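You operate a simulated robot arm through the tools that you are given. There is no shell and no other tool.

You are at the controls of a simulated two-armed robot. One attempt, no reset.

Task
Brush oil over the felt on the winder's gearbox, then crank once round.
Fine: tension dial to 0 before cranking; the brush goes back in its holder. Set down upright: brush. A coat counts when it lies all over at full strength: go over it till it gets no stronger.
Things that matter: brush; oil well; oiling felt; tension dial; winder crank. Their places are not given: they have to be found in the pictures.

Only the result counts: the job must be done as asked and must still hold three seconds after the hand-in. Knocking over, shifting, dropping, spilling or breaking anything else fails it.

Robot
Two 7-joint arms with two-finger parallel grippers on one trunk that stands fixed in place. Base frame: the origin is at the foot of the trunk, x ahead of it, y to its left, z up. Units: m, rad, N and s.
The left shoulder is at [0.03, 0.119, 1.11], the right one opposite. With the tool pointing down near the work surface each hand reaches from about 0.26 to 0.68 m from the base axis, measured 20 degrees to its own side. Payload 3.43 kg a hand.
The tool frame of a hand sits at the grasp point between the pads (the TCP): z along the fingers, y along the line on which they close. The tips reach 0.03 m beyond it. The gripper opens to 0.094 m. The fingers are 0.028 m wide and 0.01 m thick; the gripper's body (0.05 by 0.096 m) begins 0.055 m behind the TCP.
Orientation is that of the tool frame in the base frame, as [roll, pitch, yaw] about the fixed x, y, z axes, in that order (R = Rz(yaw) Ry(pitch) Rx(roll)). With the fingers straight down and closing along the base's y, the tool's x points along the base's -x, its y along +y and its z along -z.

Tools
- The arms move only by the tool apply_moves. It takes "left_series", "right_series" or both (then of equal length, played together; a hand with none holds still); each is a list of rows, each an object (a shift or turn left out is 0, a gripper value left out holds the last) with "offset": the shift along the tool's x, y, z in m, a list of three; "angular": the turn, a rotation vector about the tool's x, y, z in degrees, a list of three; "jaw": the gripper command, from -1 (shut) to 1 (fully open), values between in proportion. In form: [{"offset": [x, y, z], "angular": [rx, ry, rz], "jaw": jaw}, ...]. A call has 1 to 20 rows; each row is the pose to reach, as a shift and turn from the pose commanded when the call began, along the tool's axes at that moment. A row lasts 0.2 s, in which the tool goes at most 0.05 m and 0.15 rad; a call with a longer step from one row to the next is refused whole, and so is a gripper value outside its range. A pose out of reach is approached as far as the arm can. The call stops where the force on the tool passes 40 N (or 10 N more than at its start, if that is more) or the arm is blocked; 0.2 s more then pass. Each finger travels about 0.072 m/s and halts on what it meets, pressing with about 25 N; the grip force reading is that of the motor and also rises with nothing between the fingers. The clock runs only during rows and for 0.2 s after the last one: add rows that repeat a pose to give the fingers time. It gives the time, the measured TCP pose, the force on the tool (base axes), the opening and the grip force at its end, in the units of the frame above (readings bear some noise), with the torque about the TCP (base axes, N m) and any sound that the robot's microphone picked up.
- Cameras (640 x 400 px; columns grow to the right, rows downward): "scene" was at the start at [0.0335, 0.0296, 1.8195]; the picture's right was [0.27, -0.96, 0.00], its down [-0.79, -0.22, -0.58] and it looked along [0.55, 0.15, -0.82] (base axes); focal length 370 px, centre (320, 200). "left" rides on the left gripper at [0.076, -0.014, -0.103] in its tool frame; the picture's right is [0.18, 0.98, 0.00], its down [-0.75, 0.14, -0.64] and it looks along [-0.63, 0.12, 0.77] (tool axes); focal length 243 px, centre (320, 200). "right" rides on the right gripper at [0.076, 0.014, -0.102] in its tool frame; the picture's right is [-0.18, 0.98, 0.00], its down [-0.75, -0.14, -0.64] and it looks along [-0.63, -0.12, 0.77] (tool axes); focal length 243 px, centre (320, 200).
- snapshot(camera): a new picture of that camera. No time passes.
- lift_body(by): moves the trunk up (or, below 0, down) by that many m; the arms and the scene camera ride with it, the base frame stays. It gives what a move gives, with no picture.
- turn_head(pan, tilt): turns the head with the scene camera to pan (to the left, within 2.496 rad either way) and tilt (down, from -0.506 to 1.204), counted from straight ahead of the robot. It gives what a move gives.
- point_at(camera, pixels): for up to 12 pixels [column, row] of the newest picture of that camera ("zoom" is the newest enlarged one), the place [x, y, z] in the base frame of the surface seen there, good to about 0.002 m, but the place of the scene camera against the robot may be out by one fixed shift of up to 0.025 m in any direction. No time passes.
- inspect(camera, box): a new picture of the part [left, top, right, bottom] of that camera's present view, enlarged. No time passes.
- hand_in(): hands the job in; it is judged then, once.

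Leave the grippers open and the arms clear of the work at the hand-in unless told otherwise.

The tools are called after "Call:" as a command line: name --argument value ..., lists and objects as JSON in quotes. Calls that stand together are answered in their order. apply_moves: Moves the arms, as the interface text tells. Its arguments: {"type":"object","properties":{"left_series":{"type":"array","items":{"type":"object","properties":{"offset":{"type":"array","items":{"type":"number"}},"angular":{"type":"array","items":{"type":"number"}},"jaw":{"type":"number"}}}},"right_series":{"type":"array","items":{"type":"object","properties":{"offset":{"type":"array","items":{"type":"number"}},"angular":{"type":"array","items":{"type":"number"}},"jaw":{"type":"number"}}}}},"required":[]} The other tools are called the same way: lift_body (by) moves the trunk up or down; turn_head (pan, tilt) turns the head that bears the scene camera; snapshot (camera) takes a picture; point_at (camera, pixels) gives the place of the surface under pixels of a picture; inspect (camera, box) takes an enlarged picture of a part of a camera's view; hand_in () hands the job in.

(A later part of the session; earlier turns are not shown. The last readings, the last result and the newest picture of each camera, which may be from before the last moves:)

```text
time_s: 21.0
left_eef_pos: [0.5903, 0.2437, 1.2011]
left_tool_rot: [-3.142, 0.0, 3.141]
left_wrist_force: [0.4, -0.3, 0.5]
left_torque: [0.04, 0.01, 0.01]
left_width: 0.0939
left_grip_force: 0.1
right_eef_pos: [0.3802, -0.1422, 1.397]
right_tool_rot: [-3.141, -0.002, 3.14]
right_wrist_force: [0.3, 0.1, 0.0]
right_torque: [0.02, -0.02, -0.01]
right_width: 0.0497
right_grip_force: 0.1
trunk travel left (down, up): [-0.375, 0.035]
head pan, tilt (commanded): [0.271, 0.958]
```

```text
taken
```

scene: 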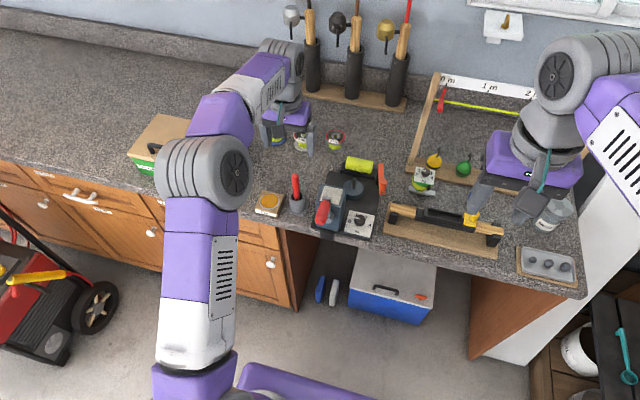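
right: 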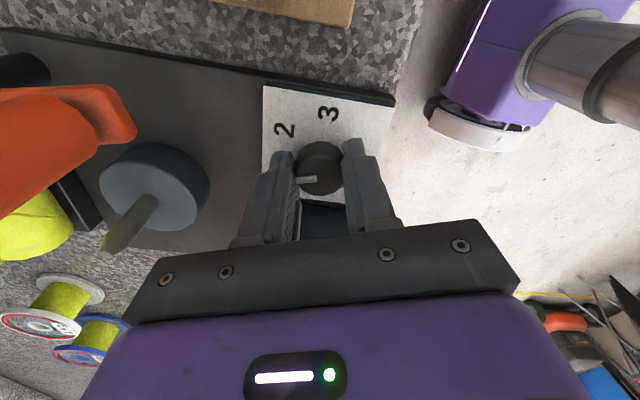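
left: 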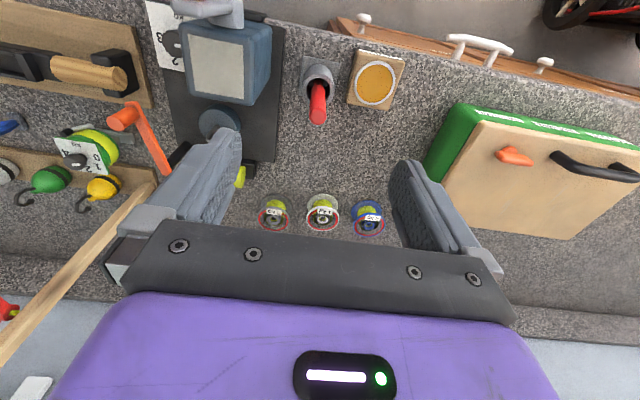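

The left hand reached (0.590, 0.244, 1.201). I'll zoom its camera on the brush, holder and oil well, and on the felt.

Call:
inspect --camera "left" --box '[280, 40, 420, 140]'

Call:
point_at --camera "zoom" --pixels '[[170, 370], [195, 370], [145, 370], [170, 270], [190, 270], [148, 270], [172, 210], [440, 180], [360, 180], [520, 185], [440, 105], [435, 260]]'

Call:
inspect --camera "left" --box '[140, 0, 300, 120]'

```text
4.00 times, centred on (350, 90) of left
```

zoom: 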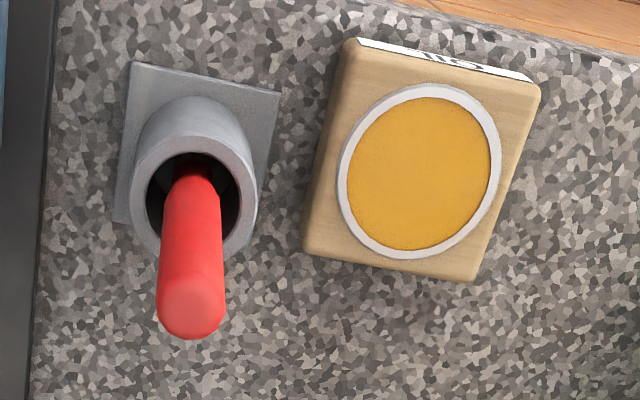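

```text
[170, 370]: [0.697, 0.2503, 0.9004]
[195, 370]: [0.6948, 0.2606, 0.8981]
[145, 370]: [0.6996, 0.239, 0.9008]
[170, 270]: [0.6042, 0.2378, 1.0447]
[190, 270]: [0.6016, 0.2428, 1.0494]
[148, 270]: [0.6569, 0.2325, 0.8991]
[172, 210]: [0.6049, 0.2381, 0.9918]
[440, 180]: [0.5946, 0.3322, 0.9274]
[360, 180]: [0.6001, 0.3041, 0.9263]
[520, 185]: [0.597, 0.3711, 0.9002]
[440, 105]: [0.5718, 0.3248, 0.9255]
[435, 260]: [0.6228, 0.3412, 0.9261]
```

```text
3.33 times, centred on (220, 60) of left
```

zoom: 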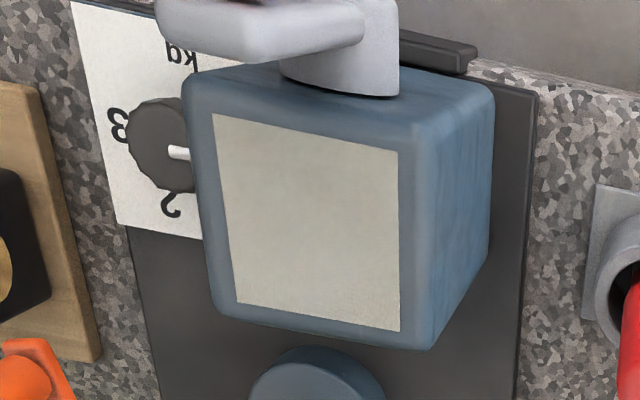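

Call:
point_at --camera "zoom" --pixels '[[215, 118], [397, 155], [397, 328], [240, 302], [310, 220], [340, 85], [390, 80], [260, 40], [300, 20], [190, 90], [430, 345], [415, 110]]'

Call:
inspect --camera "left" --box '[290, 50, 346, 134]'

```text
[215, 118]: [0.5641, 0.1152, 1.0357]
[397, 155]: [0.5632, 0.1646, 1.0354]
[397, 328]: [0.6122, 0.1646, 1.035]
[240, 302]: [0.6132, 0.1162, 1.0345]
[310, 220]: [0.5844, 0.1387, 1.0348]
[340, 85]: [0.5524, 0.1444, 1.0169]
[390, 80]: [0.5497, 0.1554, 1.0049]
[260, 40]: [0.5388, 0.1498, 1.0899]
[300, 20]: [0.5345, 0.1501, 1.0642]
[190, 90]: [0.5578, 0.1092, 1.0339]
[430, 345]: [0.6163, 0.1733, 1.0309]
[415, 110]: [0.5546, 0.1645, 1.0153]
```

```text
4.76 times, centred on (318, 92) of left
```

zoom: 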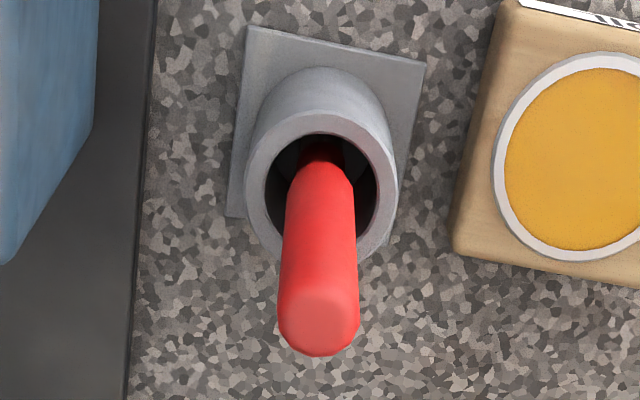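

Call:
point_at --camera "zoom" --pixels '[[318, 320], [285, 310], [353, 310], [318, 345], [318, 298], [320, 230], [322, 180], [247, 190], [397, 190], [322, 118], [290, 245], [370, 250]]'

```text
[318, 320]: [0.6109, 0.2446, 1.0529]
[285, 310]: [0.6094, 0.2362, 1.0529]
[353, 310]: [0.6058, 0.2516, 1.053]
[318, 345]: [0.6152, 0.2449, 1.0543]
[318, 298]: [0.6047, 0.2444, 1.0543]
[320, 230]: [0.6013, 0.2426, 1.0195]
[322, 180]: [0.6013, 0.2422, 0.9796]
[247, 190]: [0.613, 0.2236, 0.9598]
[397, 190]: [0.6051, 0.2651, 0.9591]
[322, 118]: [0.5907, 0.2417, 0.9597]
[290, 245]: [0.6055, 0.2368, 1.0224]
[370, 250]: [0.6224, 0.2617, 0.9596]
```

The brush handle is about 0.017 across, centred at (0.6105, 0.2443), with its top at z 1.054. I'll centre above it, narrow the jaw, and go down to 1.10 to check alignment.

Call:
apply_moves --left_series '[{"offset": [-0.0205, 0.0006, 0.0], "jaw": 0.06}, {"offset": [-0.0205, 0.0006, 0.025], "jaw": 0.06}, {"offset": [-0.0205, 0.0006, 0.05], "jaw": 0.06}, {"offset": [-0.0205, 0.0006, 0.075], "jaw": 0.06}, {"offset": [-0.0205, 0.0006, 0.1], "jaw": 0.06}, {"offset": [-0.0205, 0.0006, 0.1], "jaw": 0.06}]'

Call:
snapshot --camera "left"

```text
time_s: 22.4
left_eef_pos: [0.6119, 0.2454, 1.1027]
left_tool_rot: [3.141, -0.002, 3.142]
left_wrist_force: [-0.6, 0.1, 0.1]
left_torque: [0.01, 0.0, 0.0]
left_width: 0.0498
left_grip_force: 0.1
right_eef_pos: [0.3819, -0.1406, 1.3957]
right_tool_rot: [3.141, -0.001, -3.141]
right_wrist_force: [-0.3, -0.2, 0.1]
right_torque: [0.01, 0.01, 0.0]
right_width: 0.0499
right_grip_force: 0.0
trunk travel left (down, up): [-0.375, 0.035]
head pan, tilt (commanded): [0.271, 0.958]
```

```text
taken
```

left: 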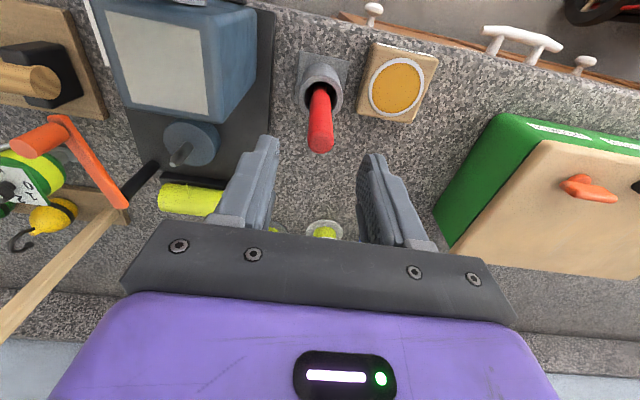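

The brush lines up between the fingers, near column 320. I'll descend to z≈1.028 and close on the handle.

Call:
apply_moves --left_series '[{"offset": [0.0, -0.0005, 0.025]}, {"offset": [0.0, -0.0005, 0.05]}, {"offset": [0.0, -0.0005, 0.0735]}, {"offset": [0.0, -0.0005, 0.0735]}, {"offset": [0.0, -0.0005, 0.0735], "jaw": -1}, {"offset": [0.0, -0.0005, 0.0735], "jaw": -1}, {"offset": [0.0, -0.0005, 0.0735], "jaw": -1}]'

Call:
snapshot --camera "left"

Call:
inspect --camera "scene" --box '[240, 140, 400, 240]'

```text
time_s: 24.0
left_eef_pos: [0.6123, 0.2443, 1.0271]
left_tool_rot: [3.141, 0.0, 3.14]
left_wrist_force: [0.0, 0.0, 1.3]
left_torque: [0.07, 0.04, 0.02]
left_width: 0.0178
left_grip_force: 24.9
right_eef_pos: [0.3808, -0.1415, 1.3963]
right_tool_rot: [-3.14, 0.0, 3.141]
right_wrist_force: [0.0, 0.1, 0.1]
right_torque: [0.01, 0.02, -0.01]
right_width: 0.0497
right_grip_force: 0.0
trunk travel left (down, up): [-0.375, 0.035]
head pan, tilt (commanded): [0.271, 0.958]
```

```text
taken
```

left: 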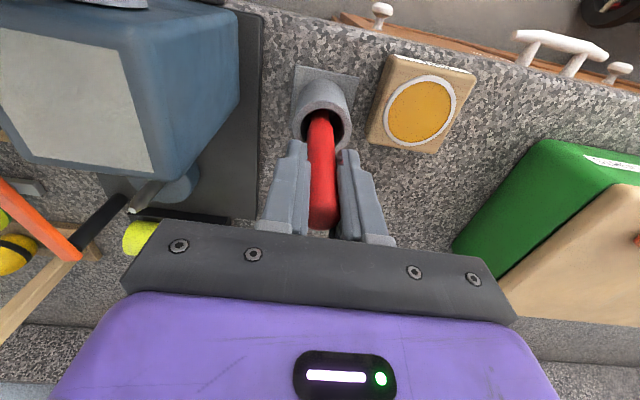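

```text
4.00 times, centred on (320, 190) of scene
```

zoom: 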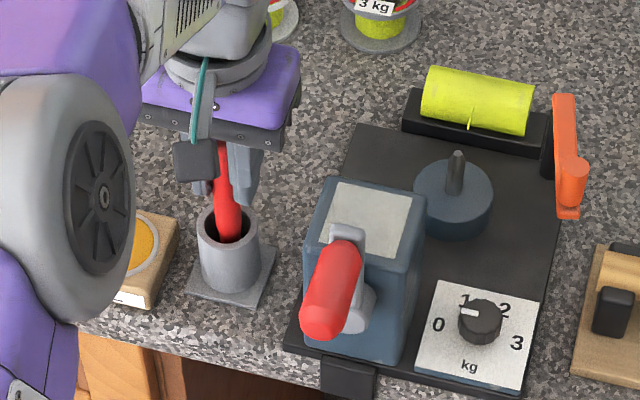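

The handle is gripped, 0.0178 m wide. I'll lift straight up 0.12 m and look at the brush.

Call:
apply_moves --left_series '[{"offset": [0, 0, -0.02]}, {"offset": [0, 0, -0.04]}, {"offset": [0, 0, -0.06]}, {"offset": [0, 0, -0.08]}, {"offset": [0, 0, -0.1]}, {"offset": [0, 0, -0.12]}, {"offset": [0, 0, -0.12]}]'

Call:
snapshot --camera "left"

Call:
inspect --camera "scene" --box '[240, 140, 400, 240]'

Call:
snapshot --camera "right"

```text
time_s: 25.6
left_eef_pos: [0.6112, 0.245, 1.1486]
left_tool_rot: [-3.141, 0.001, -3.141]
left_wrist_force: [0.5, -0.2, -0.2]
left_torque: [-0.05, -0.01, 0.02]
left_width: 0.0179
left_grip_force: 24.9
right_eef_pos: [0.3817, -0.1412, 1.3955]
right_tool_rot: [-3.141, 0.001, -3.141]
right_wrist_force: [-0.7, 0.3, -0.1]
right_torque: [-0.03, 0.01, -0.01]
right_width: 0.0492
right_grip_force: 0.1
trunk travel left (down, up): [-0.375, 0.035]
head pan, tilt (commanded): [0.271, 0.958]
```

```text
taken
```

left: 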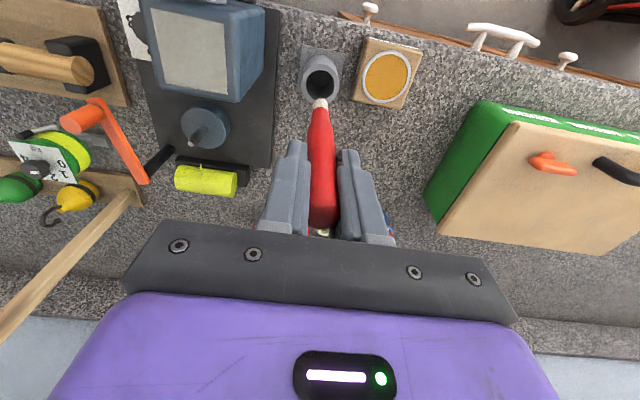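

```text
4.00 times, centred on (320, 190) of scene
```

zoom: 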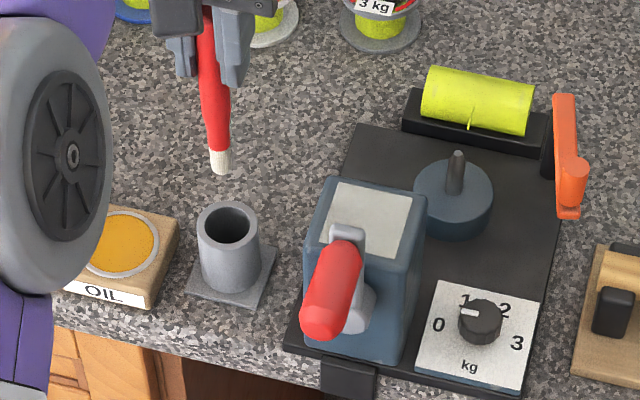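

```text
taken
```

right: 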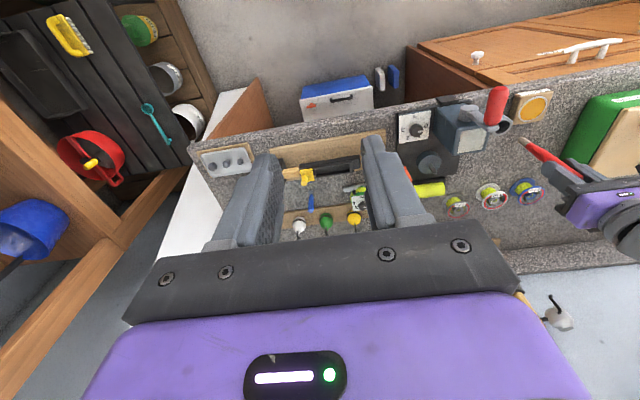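

The brush is out, with short pale bristles at its end. I'll measure the bristle tip with the cameras.

Call:
inspect --camera "right" --box '[490, 120, 590, 200]'

Call:
point_at --camera "zoom" --pixels '[[197, 130], [210, 140], [225, 155], [260, 175]]'

Call:
inspect --camera "scene" --box '[280, 140, 312, 190]'

```text
5.00 times, centred on (540, 160) of right
```

zoom: 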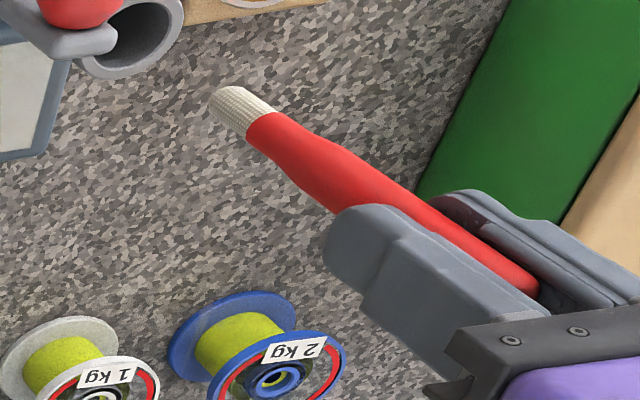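

```text
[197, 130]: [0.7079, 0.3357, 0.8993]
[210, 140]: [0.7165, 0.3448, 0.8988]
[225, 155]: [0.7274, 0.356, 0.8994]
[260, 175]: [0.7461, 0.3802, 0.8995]
```

```text
8.00 times, centred on (296, 165) of scene
```

zoom: 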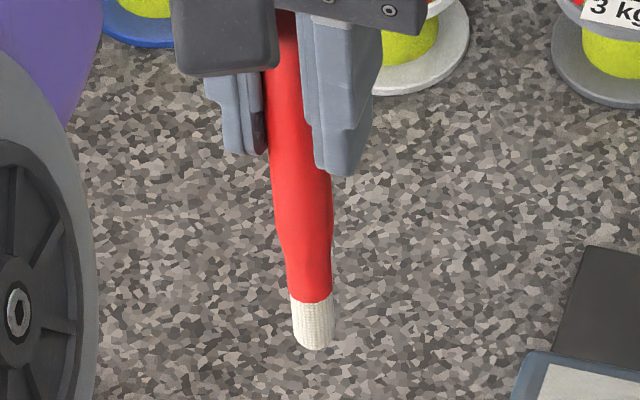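

Call:
point_at --camera "zoom" --pixels '[[313, 343], [313, 320], [311, 305], [300, 200], [298, 325], [330, 325], [310, 280], [315, 347], [285, 100]]'

Call:
inspect --camera "right" --box '[490, 120, 590, 200]'

Call:
point_at --camera "zoom" --pixels '[[225, 105], [235, 112], [250, 115], [270, 135], [300, 160], [220, 110], [230, 95]]'

```text
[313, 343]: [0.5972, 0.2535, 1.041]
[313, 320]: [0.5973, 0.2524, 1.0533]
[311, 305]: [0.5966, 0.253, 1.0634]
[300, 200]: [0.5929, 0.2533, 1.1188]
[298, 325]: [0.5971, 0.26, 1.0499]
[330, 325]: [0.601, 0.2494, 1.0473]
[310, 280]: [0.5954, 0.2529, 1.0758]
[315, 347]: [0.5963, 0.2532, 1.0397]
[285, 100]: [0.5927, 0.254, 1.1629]
```

```text
5.00 times, centred on (540, 160) of right
```

zoom: 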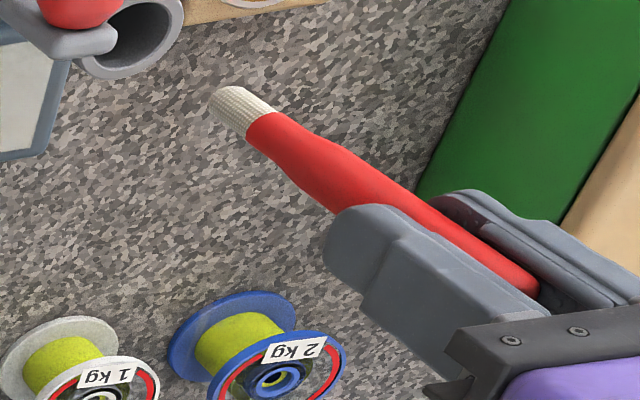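

```text
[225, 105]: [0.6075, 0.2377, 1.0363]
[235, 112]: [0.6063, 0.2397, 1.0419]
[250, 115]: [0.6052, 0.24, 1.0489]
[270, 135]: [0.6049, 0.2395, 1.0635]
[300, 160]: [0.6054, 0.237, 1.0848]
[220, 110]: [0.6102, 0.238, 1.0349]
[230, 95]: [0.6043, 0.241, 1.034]
```

The bristle tip sits about 0.117 m below the grip point, hanging straight down. The oil surface is at (0.597, 0.325, 0.926). I'll move over it and descend to just above.

Call:
apply_moves --left_series '[{"offset": [0.0047, 0.0267, 0]}, {"offset": [0.0094, 0.0534, 0]}, {"offset": [0.014, 0.08, 0]}, {"offset": [0.014, 0.08, 0.025]}, {"offset": [0.014, 0.08, 0.05]}, {"offset": [0.014, 0.08, 0.075]}, {"offset": [0.014, 0.08, 0.09]}, {"offset": [0.014, 0.08, 0.09]}]'

Call:
snapshot --camera "left"

Call:
inspect --camera "left" --box '[260, 60, 400, 160]'

Call:
inspect --camera "right" --box '[480, 60, 640, 180]'

```text
time_s: 27.4
left_eef_pos: [0.5964, 0.3251, 1.0583]
left_tool_rot: [3.142, 0.001, 3.141]
left_wrist_force: [0.5, 0.4, -0.8]
left_torque: [0.02, -0.03, 0.01]
left_width: 0.0174
left_grip_force: 25.2
right_eef_pos: [0.3814, -0.1404, 1.3949]
right_tool_rot: [-3.141, 0.0, -3.14]
right_wrist_force: [-0.5, 0.8, -0.4]
right_torque: [-0.01, 0.02, -0.01]
right_width: 0.0498
right_grip_force: 0.1
trunk travel left (down, up): [-0.375, 0.035]
head pan, tilt (commanded): [0.271, 0.958]
```

```text
taken
```

left: 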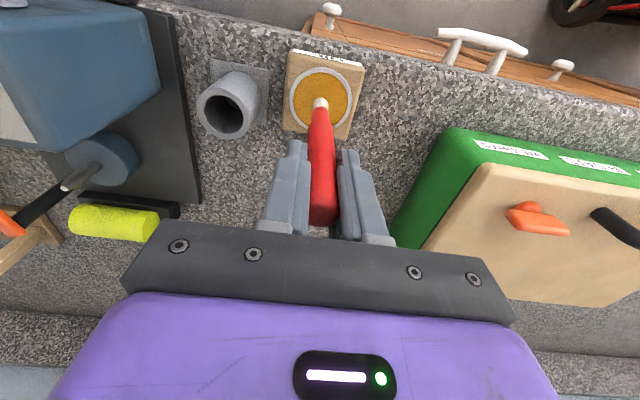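

```text
4.00 times, centred on (330, 110) of left
```

zoom: 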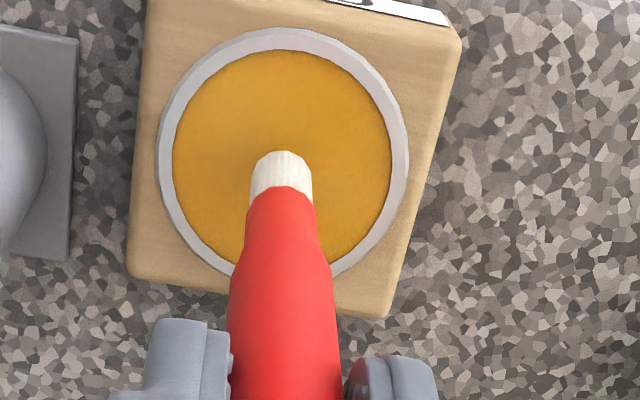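

```text
3.33 times, centred on (560, 120) of right
```

zoom: 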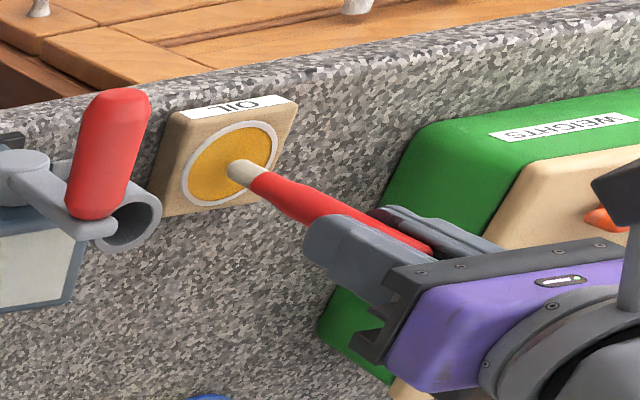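

The bristles are centred over the oil. I'll lower in small steps and watch the force.

Call:
apply_moves --left_series '[{"offset": [0, 0, 0.004]}, {"offset": [0, 0, 0.008]}, {"offset": [0, 0, 0.012]}, {"offset": [0, 0, 0.016]}, {"offset": [0, 0, 0.018]}]'

Call:
inspect --camera "left" --box '[260, 60, 400, 160]'

```text
time_s: 28.6
left_eef_pos: [0.5944, 0.3238, 1.0423]
left_tool_rot: [3.14, 0.004, 3.141]
left_wrist_force: [3.7, 0.2, 15.5]
left_torque: [-0.27, -0.42, 0.0]
left_width: 0.0177
left_grip_force: 24.8
right_eef_pos: [0.3797, -0.1418, 1.3961]
right_tool_rot: [-3.141, 0.002, 3.141]
right_wrist_force: [-0.3, -0.5, 0.5]
right_torque: [-0.01, -0.05, -0.02]
right_width: 0.05
right_grip_force: 0.1
trunk travel left (down, up): [-0.375, 0.035]
head pan, tilt (commanded): [0.271, 0.958]
```

```text
4.00 times, centred on (330, 110) of left
```

zoom: 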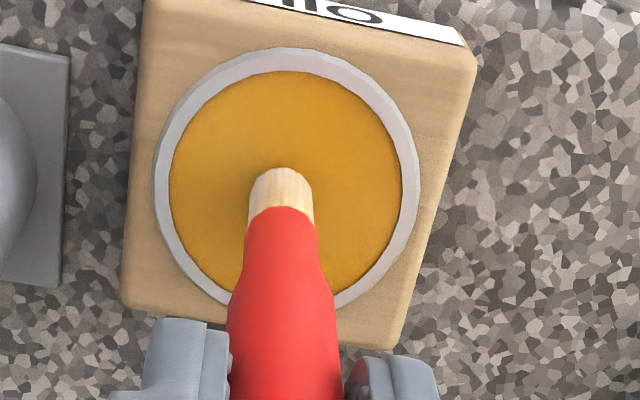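

Contact is made at 15 N and the bristles have begun to tint. I'll ease off 1 mm to soften the press, dwell about a second, then look at the colour.

Call:
apply_moves --left_series '[{"offset": [0, 0, -0.001]}, {"offset": [0, 0, -0.001]}, {"offset": [0, 0, -0.001]}, {"offset": [0, 0, -0.001]}, {"offset": [0, 0, -0.001]}]'

Call:
inspect --camera "left" --box '[260, 60, 400, 160]'

```text
time_s: 29.8
left_eef_pos: [0.5948, 0.3239, 1.0402]
left_tool_rot: [3.141, -0.001, -3.141]
left_wrist_force: [0.4, -1.4, 4.2]
left_torque: [-0.2, -0.01, 0.0]
left_width: 0.018
left_grip_force: 24.8
right_eef_pos: [0.3807, -0.1416, 1.3951]
right_tool_rot: [-3.141, -0.001, -3.141]
right_wrist_force: [0.3, -0.4, 1.6]
right_torque: [-0.02, 0.02, 0.01]
right_width: 0.0498
right_grip_force: 0.0
trunk travel left (down, up): [-0.375, 0.035]
head pan, tilt (commanded): [0.271, 0.958]
```

```text
4.00 times, centred on (330, 110) of left
```

zoom: 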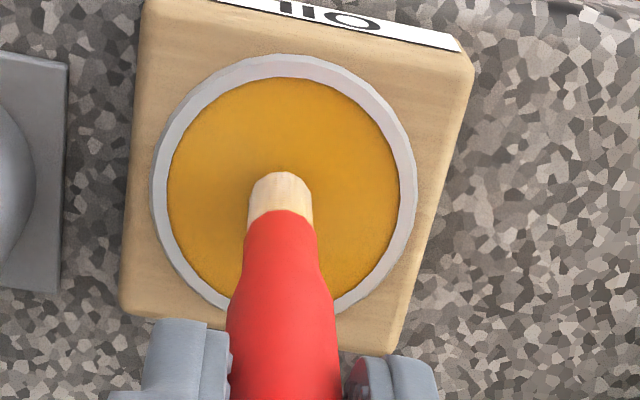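

Force is down to 4 N. I'll dwell longer to see whether the tint grows.

Call:
apply_moves --left_series '[{"offset": [0, 0, 0]}, {"offset": [0, 0, 0]}, {"offset": [0, 0, 0]}, {"offset": [0, 0, 0]}, {"offset": [0, 0, 0]}, {"offset": [0, 0, 0]}, {"offset": [0, 0, 0]}, {"offset": [0, 0, 0]}]'

Call:
inspect --camera "left" --box '[260, 60, 400, 160]'

Call:
inspect --camera "right" --box '[500, 80, 580, 130]'

```text
time_s: 31.6
left_eef_pos: [0.5972, 0.3257, 1.0407]
left_tool_rot: [3.14, 0.001, -3.141]
left_wrist_force: [0.0, -1.0, 0.5]
left_torque: [-0.03, -0.03, -0.03]
left_width: 0.0175
left_grip_force: 24.8
right_eef_pos: [0.3816, -0.1412, 1.3964]
right_tool_rot: [3.141, 0.0, 3.141]
right_wrist_force: [0.5, 0.0, -0.1]
right_torque: [0.02, 0.0, 0.01]
right_width: 0.0501
right_grip_force: 0.0
trunk travel left (down, up): [-0.375, 0.035]
head pan, tilt (commanded): [0.271, 0.958]
```

```text
4.00 times, centred on (330, 110) of left
```

zoom: 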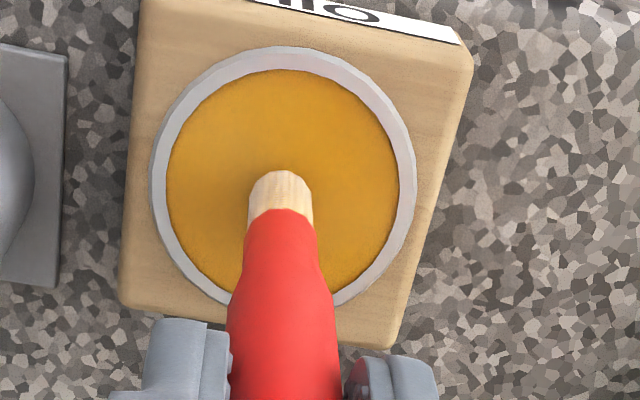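

```text
8.00 times, centred on (540, 105) of right
```

zoom: 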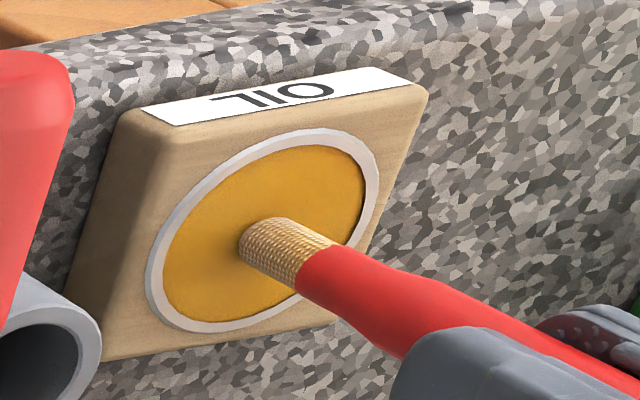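

The bristles look oil-coloured now. I'll lift and carry the brush over to the near-right corner of the felt (0.566, 0.118), staying well above it.

Call:
apply_moves --left_series '[{"offset": [0, 0, -0.02]}, {"offset": [0, 0, -0.05]}, {"offset": [0, 0, -0.09]}, {"offset": [0, 0, -0.14]}, {"offset": [0.007, -0.045, -0.14]}, {"offset": [0.014, -0.09, -0.14]}, {"offset": [0.021, -0.135, -0.14]}, {"offset": [0.028, -0.18, -0.14]}, {"offset": [0.031, -0.207, -0.14]}, {"offset": [0.031, -0.207, -0.125]}, {"offset": [0.031, -0.207, -0.125]}]'

Call:
snapshot --camera "left"

Call:
inspect --camera "scene" --box '[260, 140, 400, 240]'

Call:
inspect --camera "right" --box '[400, 60, 560, 160]'

```text
time_s: 34.0
left_eef_pos: [0.5652, 0.1162, 1.167]
left_tool_rot: [3.142, 0.0, -3.141]
left_wrist_force: [-0.3, 1.1, -0.8]
left_torque: [0.02, -0.03, 0.0]
left_width: 0.0176
left_grip_force: 24.6
right_eef_pos: [0.3801, -0.1413, 1.3964]
right_tool_rot: [-3.141, -0.001, -3.141]
right_wrist_force: [0.4, 0.1, -0.4]
right_torque: [-0.02, -0.01, 0.0]
right_width: 0.0498
right_grip_force: 0.1
trunk travel left (down, up): [-0.375, 0.035]
head pan, tilt (commanded): [0.271, 0.958]
```

```text
taken
```

left: 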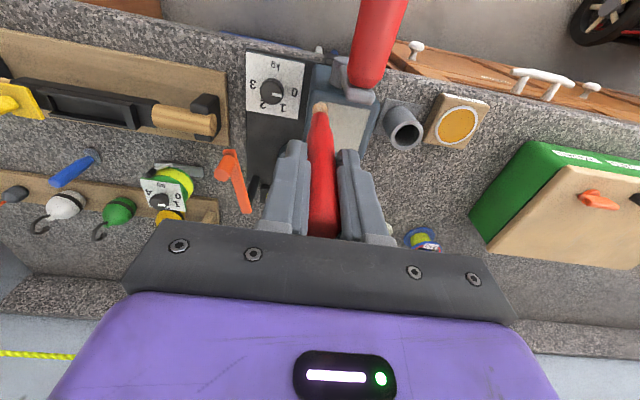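

```text
4.00 times, centred on (330, 190) of scene
```

zoom: 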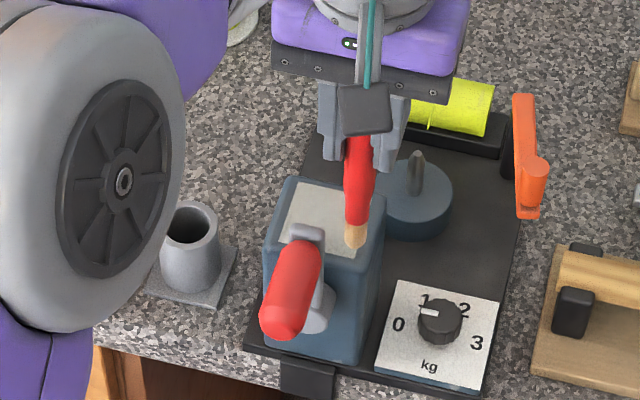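

```text
4.00 times, centred on (480, 110) of right
```

zoom: 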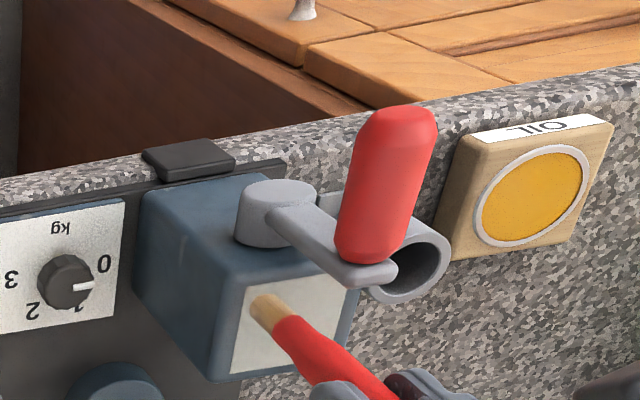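

The bristles are above the felt's near-right corner. I'll lower gently to contact.

Call:
apply_moves --left_series '[{"offset": [0, 0, 0.006]}, {"offset": [0, 0, 0.01]}, {"offset": [0, 0, 0.013]}, {"offset": [0, 0, 0.013]}]'

Call:
inspect --camera "left" --box '[270, 60, 410, 160]'

```text
time_s: 35.0
left_eef_pos: [0.5651, 0.1163, 1.1537]
left_tool_rot: [3.14, 0.001, -3.142]
left_wrist_force: [0.0, -0.5, -0.6]
left_torque: [-0.03, 0.01, 0.03]
left_width: 0.0177
left_grip_force: 25.0
right_eef_pos: [0.3812, -0.1417, 1.3957]
right_tool_rot: [-3.142, 0.0, -3.14]
right_wrist_force: [0.8, 0.7, 0.4]
right_torque: [0.01, -0.02, 0.01]
right_width: 0.0498
right_grip_force: 0.2
trunk travel left (down, up): [-0.375, 0.035]
head pan, tilt (commanded): [0.271, 0.958]
```

```text
4.00 times, centred on (340, 110) of left
```

zoom: 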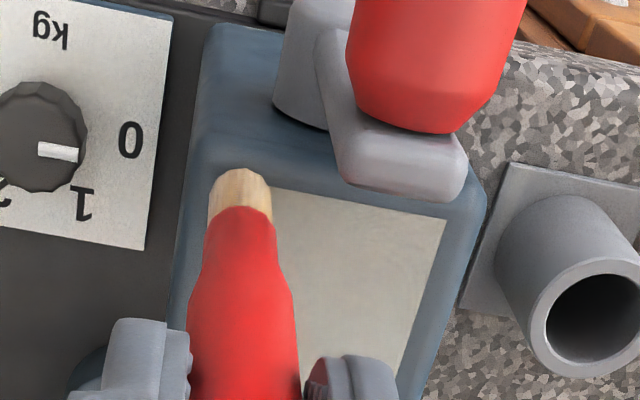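

No contact yet at 1.1537. I'll lower 4 mm more in 1 mm steps.

Call:
apply_moves --left_series '[{"offset": [0, 0, 0.001]}, {"offset": [0, 0, 0.002]}, {"offset": [0, 0, 0.003]}, {"offset": [0, 0, 0.004]}]'

```text
time_s: 36.0
left_eef_pos: [0.5653, 0.1171, 1.1528]
left_tool_rot: [-3.141, 0.004, 3.142]
left_wrist_force: [1.5, 1.6, 16.8]
left_torque: [0.38, -0.08, 0.05]
left_width: 0.0178
left_grip_force: 24.7
right_eef_pos: [0.3805, -0.1401, 1.3969]
right_tool_rot: [3.141, -0.001, -3.141]
right_wrist_force: [0.2, -0.6, 0.5]
right_torque: [0.02, -0.02, -0.02]
right_width: 0.0497
right_grip_force: 0.1
trunk travel left (down, up): [-0.375, 0.035]
head pan, tilt (commanded): [0.271, 0.958]
```

Contact is at 17 N. I'll ease up 1.5 mm for a light press and make a first stroke in +y along the near edge, then look at how the coat behaves.

Call:
apply_moves --left_series '[{"offset": [0, 0, -0.0015]}, {"offset": [0, 0.006, -0.0015]}, {"offset": [0, 0.012, -0.0015]}, {"offset": [0, 0.018, -0.0015]}, {"offset": [0, 0.024, -0.0015]}, {"offset": [0, 0.03, -0.0015]}, {"offset": [0, 0.036, -0.0015]}, {"offset": [0, 0.042, -0.0015]}, {"offset": [0, 0.047, -0.0015]}]'

Call:
inspect --camera "left" --box '[220, 60, 420, 180]'

Call:
inspect --camera "scene" --box '[306, 165, 386, 215]'

```text
time_s: 38.0
left_eef_pos: [0.5634, 0.1619, 1.1522]
left_tool_rot: [3.141, 0.001, 3.141]
left_wrist_force: [-0.3, -4.7, 16.8]
left_torque: [-0.61, 0.05, -0.01]
left_width: 0.0177
left_grip_force: 24.7
right_eef_pos: [0.3793, -0.1432, 1.3966]
right_tool_rot: [-3.141, 0.002, -3.141]
right_wrist_force: [0.8, 0.3, 0.9]
right_torque: [0.0, 0.02, 0.0]
right_width: 0.0496
right_grip_force: 0.1
trunk travel left (down, up): [-0.375, 0.035]
head pan, tilt (commanded): [0.271, 0.958]
```

```text
3.20 times, centred on (320, 120) of left
```

zoom: 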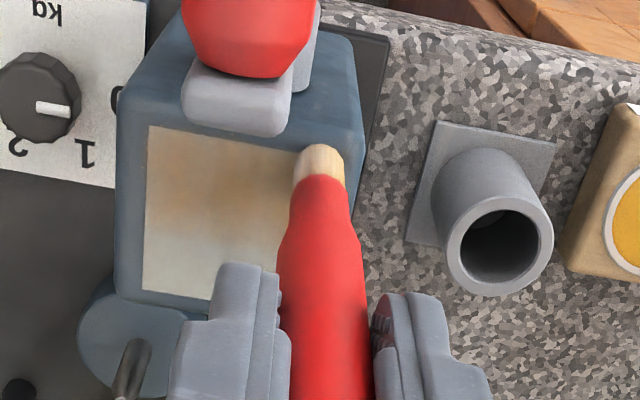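

```text
8.00 times, centred on (346, 190) of scene
```

zoom: 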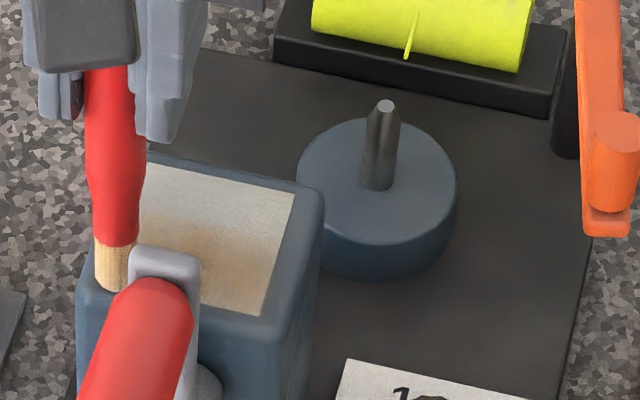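

The oil is tinting the felt with a soft stroke. I'll ease up another millimetre and continue as a raster of strokes in y, each 8 mm further in +x.

Call:
apply_moves --left_series '[{"offset": [-0.008, 0, -0.001]}, {"offset": [-0.008, -0.008, -0.001]}, {"offset": [-0.008, -0.016, -0.001]}, {"offset": [-0.008, -0.024, -0.001]}, {"offset": [-0.008, -0.032, -0.001]}, {"offset": [-0.008, -0.04, -0.001]}, {"offset": [-0.008, -0.046, -0.001]}, {"offset": [-0.016, -0.046, -0.001]}, {"offset": [-0.016, -0.038, -0.001]}, {"offset": [-0.016, -0.03, -0.001]}, {"offset": [-0.016, -0.022, -0.001]}, {"offset": [-0.016, -0.014, -0.001]}, {"offset": [-0.016, -0.006, -0.001]}, {"offset": [-0.016, 0, -0.001]}, {"offset": [-0.024, 0, -0.001]}, {"offset": [-0.024, -0.009, -0.001]}, {"offset": [-0.024, -0.018, -0.001]}, {"offset": [-0.024, -0.027, -0.001]}, {"offset": [-0.024, -0.036, -0.001]}, {"offset": [-0.024, -0.046, -0.001]}]'

Call:
inspect --camera "left" --box '[220, 60, 420, 180]'

Call:
inspect --camera "scene" --box '[306, 165, 386, 215]'

```text
time_s: 42.2
left_eef_pos: [0.5892, 0.1182, 1.1523]
left_tool_rot: [-3.141, -0.001, -3.141]
left_wrist_force: [-0.4, -1.0, -0.4]
left_torque: [-0.01, 0.01, 0.0]
left_width: 0.0177
left_grip_force: 24.8
right_eef_pos: [0.3814, -0.1415, 1.3958]
right_tool_rot: [-3.142, 0.001, 3.14]
right_wrist_force: [0.1, 0.0, -0.7]
right_torque: [0.01, 0.01, -0.01]
right_width: 0.0497
right_grip_force: 0.0
trunk travel left (down, up): [-0.375, 0.035]
head pan, tilt (commanded): [0.271, 0.958]
```

```text
3.20 times, centred on (320, 120) of left
```

zoom: 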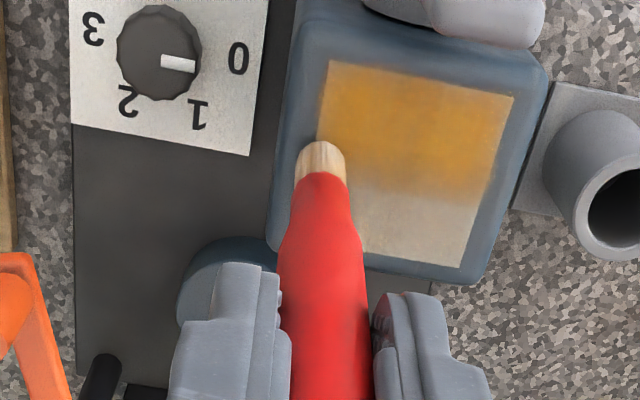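

```text
8.00 times, centred on (346, 190) of scene
```

zoom: 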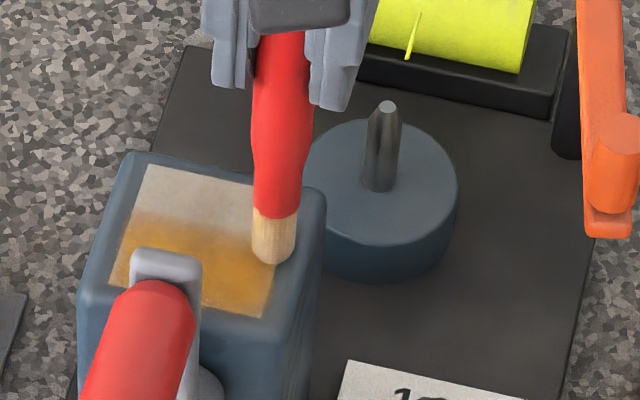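

The near half now shows a strong amber coat. Contact has become very light, so I'll press 0.8 mm more and continue over the far half.

Call:
apply_moves --left_series '[{"offset": [-0.008, 0, 0.0008]}, {"offset": [-0.008, 0.008, 0.0008]}, {"offset": [-0.008, 0.016, 0.0008]}, {"offset": [-0.008, 0.024, 0.0008]}, {"offset": [-0.008, 0.032, 0.0008]}, {"offset": [-0.008, 0.04, 0.0008]}, {"offset": [-0.008, 0.046, 0.0008]}, {"offset": [-0.016, 0.046, 0.0008]}, {"offset": [-0.016, 0.038, 0.0008]}, {"offset": [-0.016, 0.03, 0.0008]}, {"offset": [-0.016, 0.022, 0.0008]}, {"offset": [-0.016, 0.014, 0.0008]}, {"offset": [-0.016, 0.006, 0.0008]}, {"offset": [-0.016, 0, 0.0008]}, {"offset": [-0.023, 0, 0.0008]}, {"offset": [-0.023, 0.01, 0.0008]}, {"offset": [-0.023, 0.02, 0.0008]}, {"offset": [-0.023, 0.03, 0.0008]}, {"offset": [-0.023, 0.04, 0.0008]}, {"offset": [-0.023, 0.046, 0.0008]}]'

Call:
inspect --camera "left" --box '[220, 60, 420, 180]'

Call:
inspect --camera "scene" --box '[306, 165, 386, 215]'

```text
time_s: 46.4
left_eef_pos: [0.6139, 0.1638, 1.1508]
left_tool_rot: [3.141, 0.0, 3.141]
left_wrist_force: [0.5, 0.0, 0.5]
left_torque: [0.0, 0.0, -0.01]
left_width: 0.0176
left_grip_force: 25.6
right_eef_pos: [0.3811, -0.1403, 1.3959]
right_tool_rot: [-3.141, -0.001, 3.141]
right_wrist_force: [0.3, -0.7, 0.1]
right_torque: [0.04, -0.01, 0.02]
right_width: 0.0494
right_grip_force: 0.1
trunk travel left (down, up): [-0.375, 0.035]
head pan, tilt (commanded): [0.271, 0.958]
```

```text
3.20 times, centred on (320, 120) of left
```

zoom: 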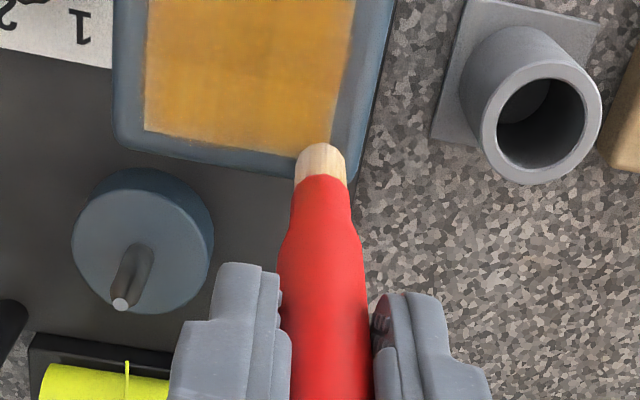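

```text
8.00 times, centred on (346, 190) of scene
```

zoom: 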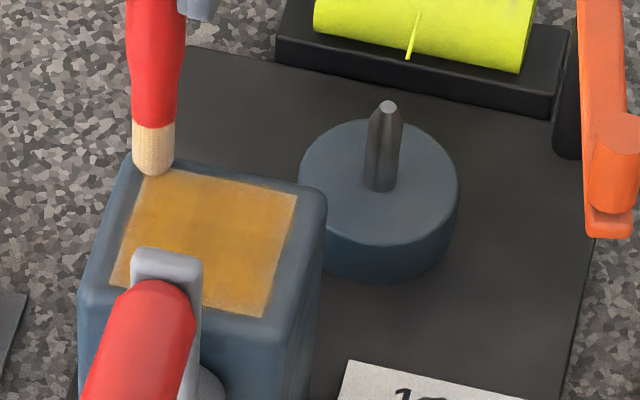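

The felt is coated all over once, though thinner near some edges. I'll re-dip for a fresh load: lift, go back over the well, and lower to just above contact.

Call:
apply_moves --left_series '[{"offset": [0, 0, -0.02]}, {"offset": [0, 0, -0.035]}, {"offset": [0.004, 0.04, -0.035]}, {"offset": [0.008, 0.08, -0.035]}, {"offset": [0.012, 0.12, -0.035]}, {"offset": [0.016, 0.162, -0.035]}, {"offset": [0.016, 0.162, 0.01]}, {"offset": [0.016, 0.162, 0.05]}, {"offset": [0.016, 0.162, 0.085]}, {"offset": [0.016, 0.162, 0.1]}, {"offset": [0.016, 0.162, 0.1]}]'

Call:
inspect --camera "left" --box '[220, 60, 420, 180]'

Call:
inspect --camera "scene" --box '[306, 165, 386, 215]'

Call:
inspect --camera "right" --box '[410, 70, 570, 170]'

```text
time_s: 48.8
left_eef_pos: [0.5985, 0.327, 1.0535]
left_tool_rot: [-3.14, 0.0, -3.141]
left_wrist_force: [-0.4, 0.9, -0.5]
left_torque: [0.0, -0.01, -0.02]
left_width: 0.018
left_grip_force: 24.9
right_eef_pos: [0.3806, -0.1423, 1.3959]
right_tool_rot: [3.14, -0.002, -3.141]
right_wrist_force: [-0.3, 0.5, 0.6]
right_torque: [-0.02, 0.01, 0.01]
right_width: 0.0499
right_grip_force: 0.1
trunk travel left (down, up): [-0.375, 0.035]
head pan, tilt (commanded): [0.271, 0.958]
```

```text
3.20 times, centred on (320, 120) of left
```

zoom: 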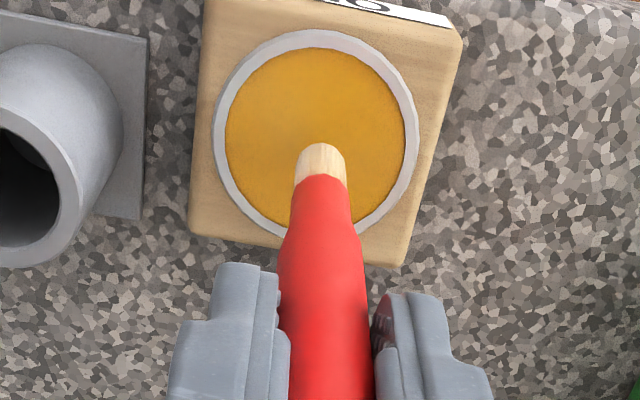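

```text
8.00 times, centred on (346, 190) of scene
```

zoom: 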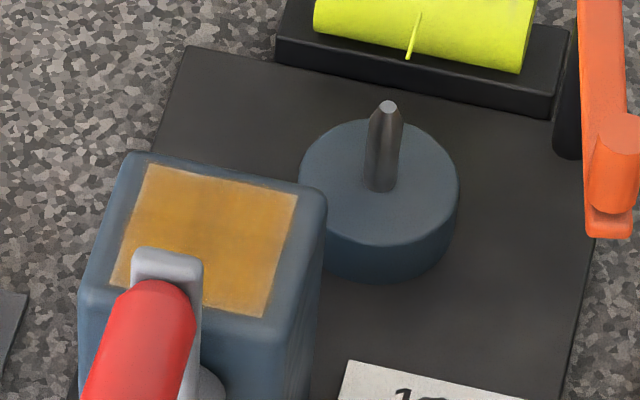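

```text
4.00 times, centred on (490, 120) of right
```

zoom: 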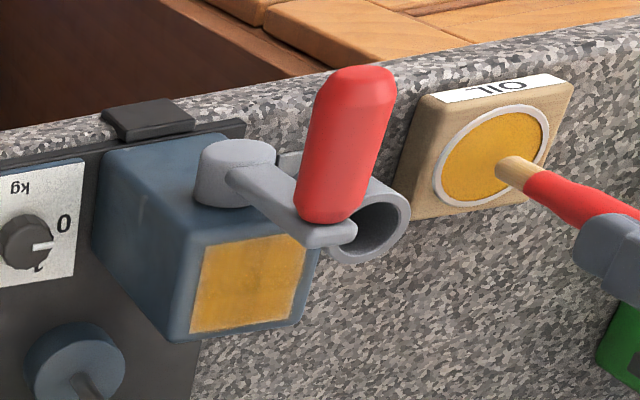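

The coat is uneven, with the far and right edges paler. I'll lower into the oil for a fresh load.

Call:
apply_moves --left_series '[{"offset": [0, 0, 0.004]}, {"offset": [0, 0, 0.007]}, {"offset": [0, 0, 0.009]}, {"offset": [0, 0, 0.01]}, {"offset": [0, 0, 0.01]}]'

```text
time_s: 50.0
left_eef_pos: [0.5966, 0.3269, 1.0418]
left_tool_rot: [-3.14, 0.003, -3.14]
left_wrist_force: [-0.8, 0.0, 7.2]
left_torque: [0.0, 0.17, -0.03]
left_width: 0.0185
left_grip_force: 25.3
right_eef_pos: [0.3803, -0.1419, 1.3963]
right_tool_rot: [-3.141, -0.001, 3.141]
right_wrist_force: [0.1, 0.9, 0.2]
right_torque: [0.0, -0.01, 0.0]
right_width: 0.0498
right_grip_force: 0.1
trunk travel left (down, up): [-0.375, 0.035]
head pan, tilt (commanded): [0.271, 0.958]
```

The bristles press on the oil at 7 N. I'll dwell here about a second to load up.

Call:
apply_moves --left_series '[{"offset": [0, 0, 0]}, {"offset": [0, 0, 0]}, {"offset": [0, 0, 0]}, {"offset": [0, 0, 0]}, {"offset": [0, 0, 0]}, {"offset": [0, 0, 0]}]'

Call:
inspect --camera "left" --box '[220, 60, 420, 180]'

```text
time_s: 51.4
left_eef_pos: [0.5969, 0.3261, 1.0423]
left_tool_rot: [3.141, 0.0, -3.141]
left_wrist_force: [1.4, 0.4, 10.2]
left_torque: [0.04, -0.06, 0.0]
left_width: 0.0181
left_grip_force: 24.5
right_eef_pos: [0.3795, -0.1415, 1.3958]
right_tool_rot: [3.141, 0.0, -3.141]
right_wrist_force: [0.0, 0.5, -0.1]
right_torque: [0.03, 0.0, 0.01]
right_width: 0.0498
right_grip_force: 0.0
trunk travel left (down, up): [-0.375, 0.035]
head pan, tilt (commanded): [0.271, 0.958]
```

```text
3.20 times, centred on (320, 120) of left
```

zoom: 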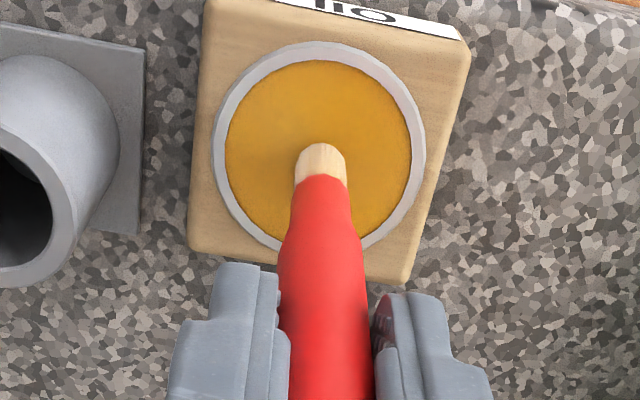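

The brush is freshly loaded. I'll carry it over the felt's near-left corner and go down to a light contact.

Call:
apply_moves --left_series '[{"offset": [0, 0, -0.03]}, {"offset": [0, 0, -0.075]}, {"offset": [0, 0, -0.12]}, {"offset": [0, 0, -0.145]}, {"offset": [0.009, -0.04, -0.145]}, {"offset": [0.018, -0.08, -0.145]}, {"offset": [0.027, -0.12, -0.145]}, {"offset": [0.0348, -0.1587, -0.145]}, {"offset": [0.0348, -0.1587, -0.12]}, {"offset": [0.0348, -0.1587, -0.112]}, {"offset": [0.0348, -0.1587, -0.1095]}, {"offset": [0.0348, -0.1587, -0.1095]}]'

Call:
inspect --camera "left" --box '[220, 60, 420, 180]'

```text
time_s: 54.0
left_eef_pos: [0.5611, 0.1663, 1.1512]
left_tool_rot: [-3.14, 0.003, 3.14]
left_wrist_force: [-1.4, -0.6, 4.0]
left_torque: [-0.07, 0.09, 0.0]
left_width: 0.0181
left_grip_force: 25.4
right_eef_pos: [0.3806, -0.1401, 1.3956]
right_tool_rot: [-3.14, -0.001, -3.141]
right_wrist_force: [-0.2, 0.1, -0.4]
right_torque: [0.01, 0.0, -0.01]
right_width: 0.0498
right_grip_force: 0.0
trunk travel left (down, up): [-0.375, 0.035]
head pan, tilt (commanded): [0.271, 0.958]
```

```text
3.20 times, centred on (320, 120) of left
```

zoom: 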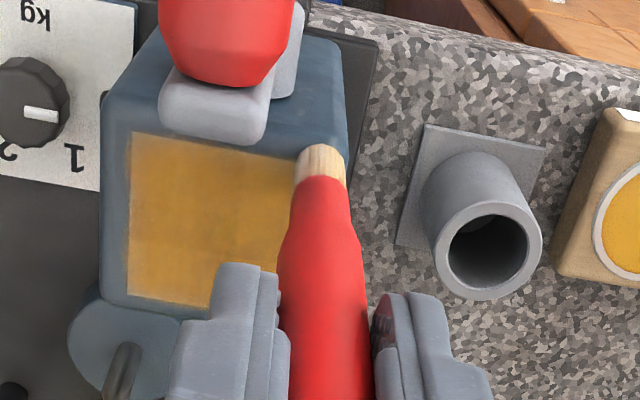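

There's a light 4 N contact at the near-left corner. I'll trace the whole perimeter: near edge, right edge, far edge, left edge.

Call:
apply_moves --left_series '[{"offset": [0, -0.0104, 0]}, {"offset": [0, -0.0208, 0]}, {"offset": [0, -0.0312, 0]}, {"offset": [0, -0.0416, 0]}, {"offset": [0, -0.051, 0]}, {"offset": [-0.0104, -0.051, 0]}, {"offset": [-0.0208, -0.051, 0]}, {"offset": [-0.0312, -0.051, 0]}, {"offset": [-0.0416, -0.051, 0]}, {"offset": [-0.0525, -0.051, 0]}, {"offset": [-0.0525, -0.0416, 0]}, {"offset": [-0.0525, -0.0312, 0]}, {"offset": [-0.0525, -0.0208, 0]}, {"offset": [-0.0525, -0.0104, 0]}, {"offset": [-0.0525, 0, 0]}, {"offset": [-0.0416, 0, 0]}, {"offset": [-0.0312, 0, 0]}, {"offset": [-0.0208, 0, 0]}, {"offset": [-0.0104, 0, 0]}, {"offset": [0, 0, 0]}]'

Call:
inspect --camera "left" --box '[220, 60, 420, 180]'

Call:
inspect --camera "scene" --box '[306, 165, 386, 215]'

```text
time_s: 58.2
left_eef_pos: [0.5606, 0.1681, 1.1509]
left_tool_rot: [-3.142, 0.004, -3.141]
left_wrist_force: [2.5, -0.1, 9.6]
left_torque: [0.02, -0.31, 0.0]
left_width: 0.018
left_grip_force: 24.8
right_eef_pos: [0.3811, -0.1413, 1.3952]
right_tool_rot: [3.142, -0.001, -3.141]
right_wrist_force: [-0.4, -0.1, -0.3]
right_torque: [-0.02, 0.02, 0.04]
right_width: 0.0499
right_grip_force: 0.2
trunk travel left (down, up): [-0.375, 0.035]
head pan, tilt (commanded): [0.271, 0.958]
```

```text
3.20 times, centred on (320, 120) of left
```

zoom: 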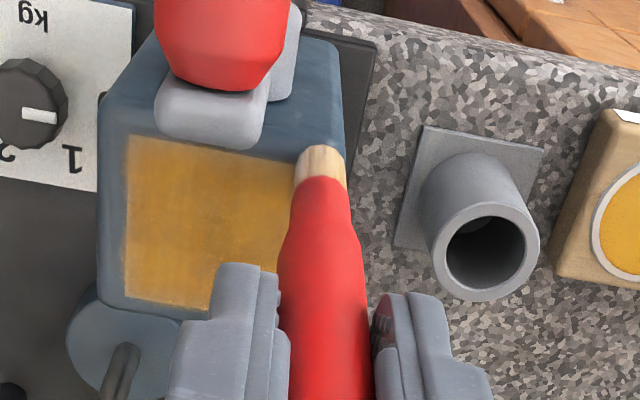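

```text
8.00 times, centred on (346, 190) of scene
```

zoom: 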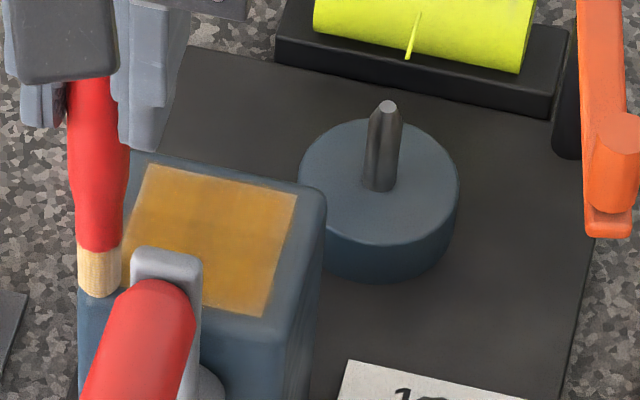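

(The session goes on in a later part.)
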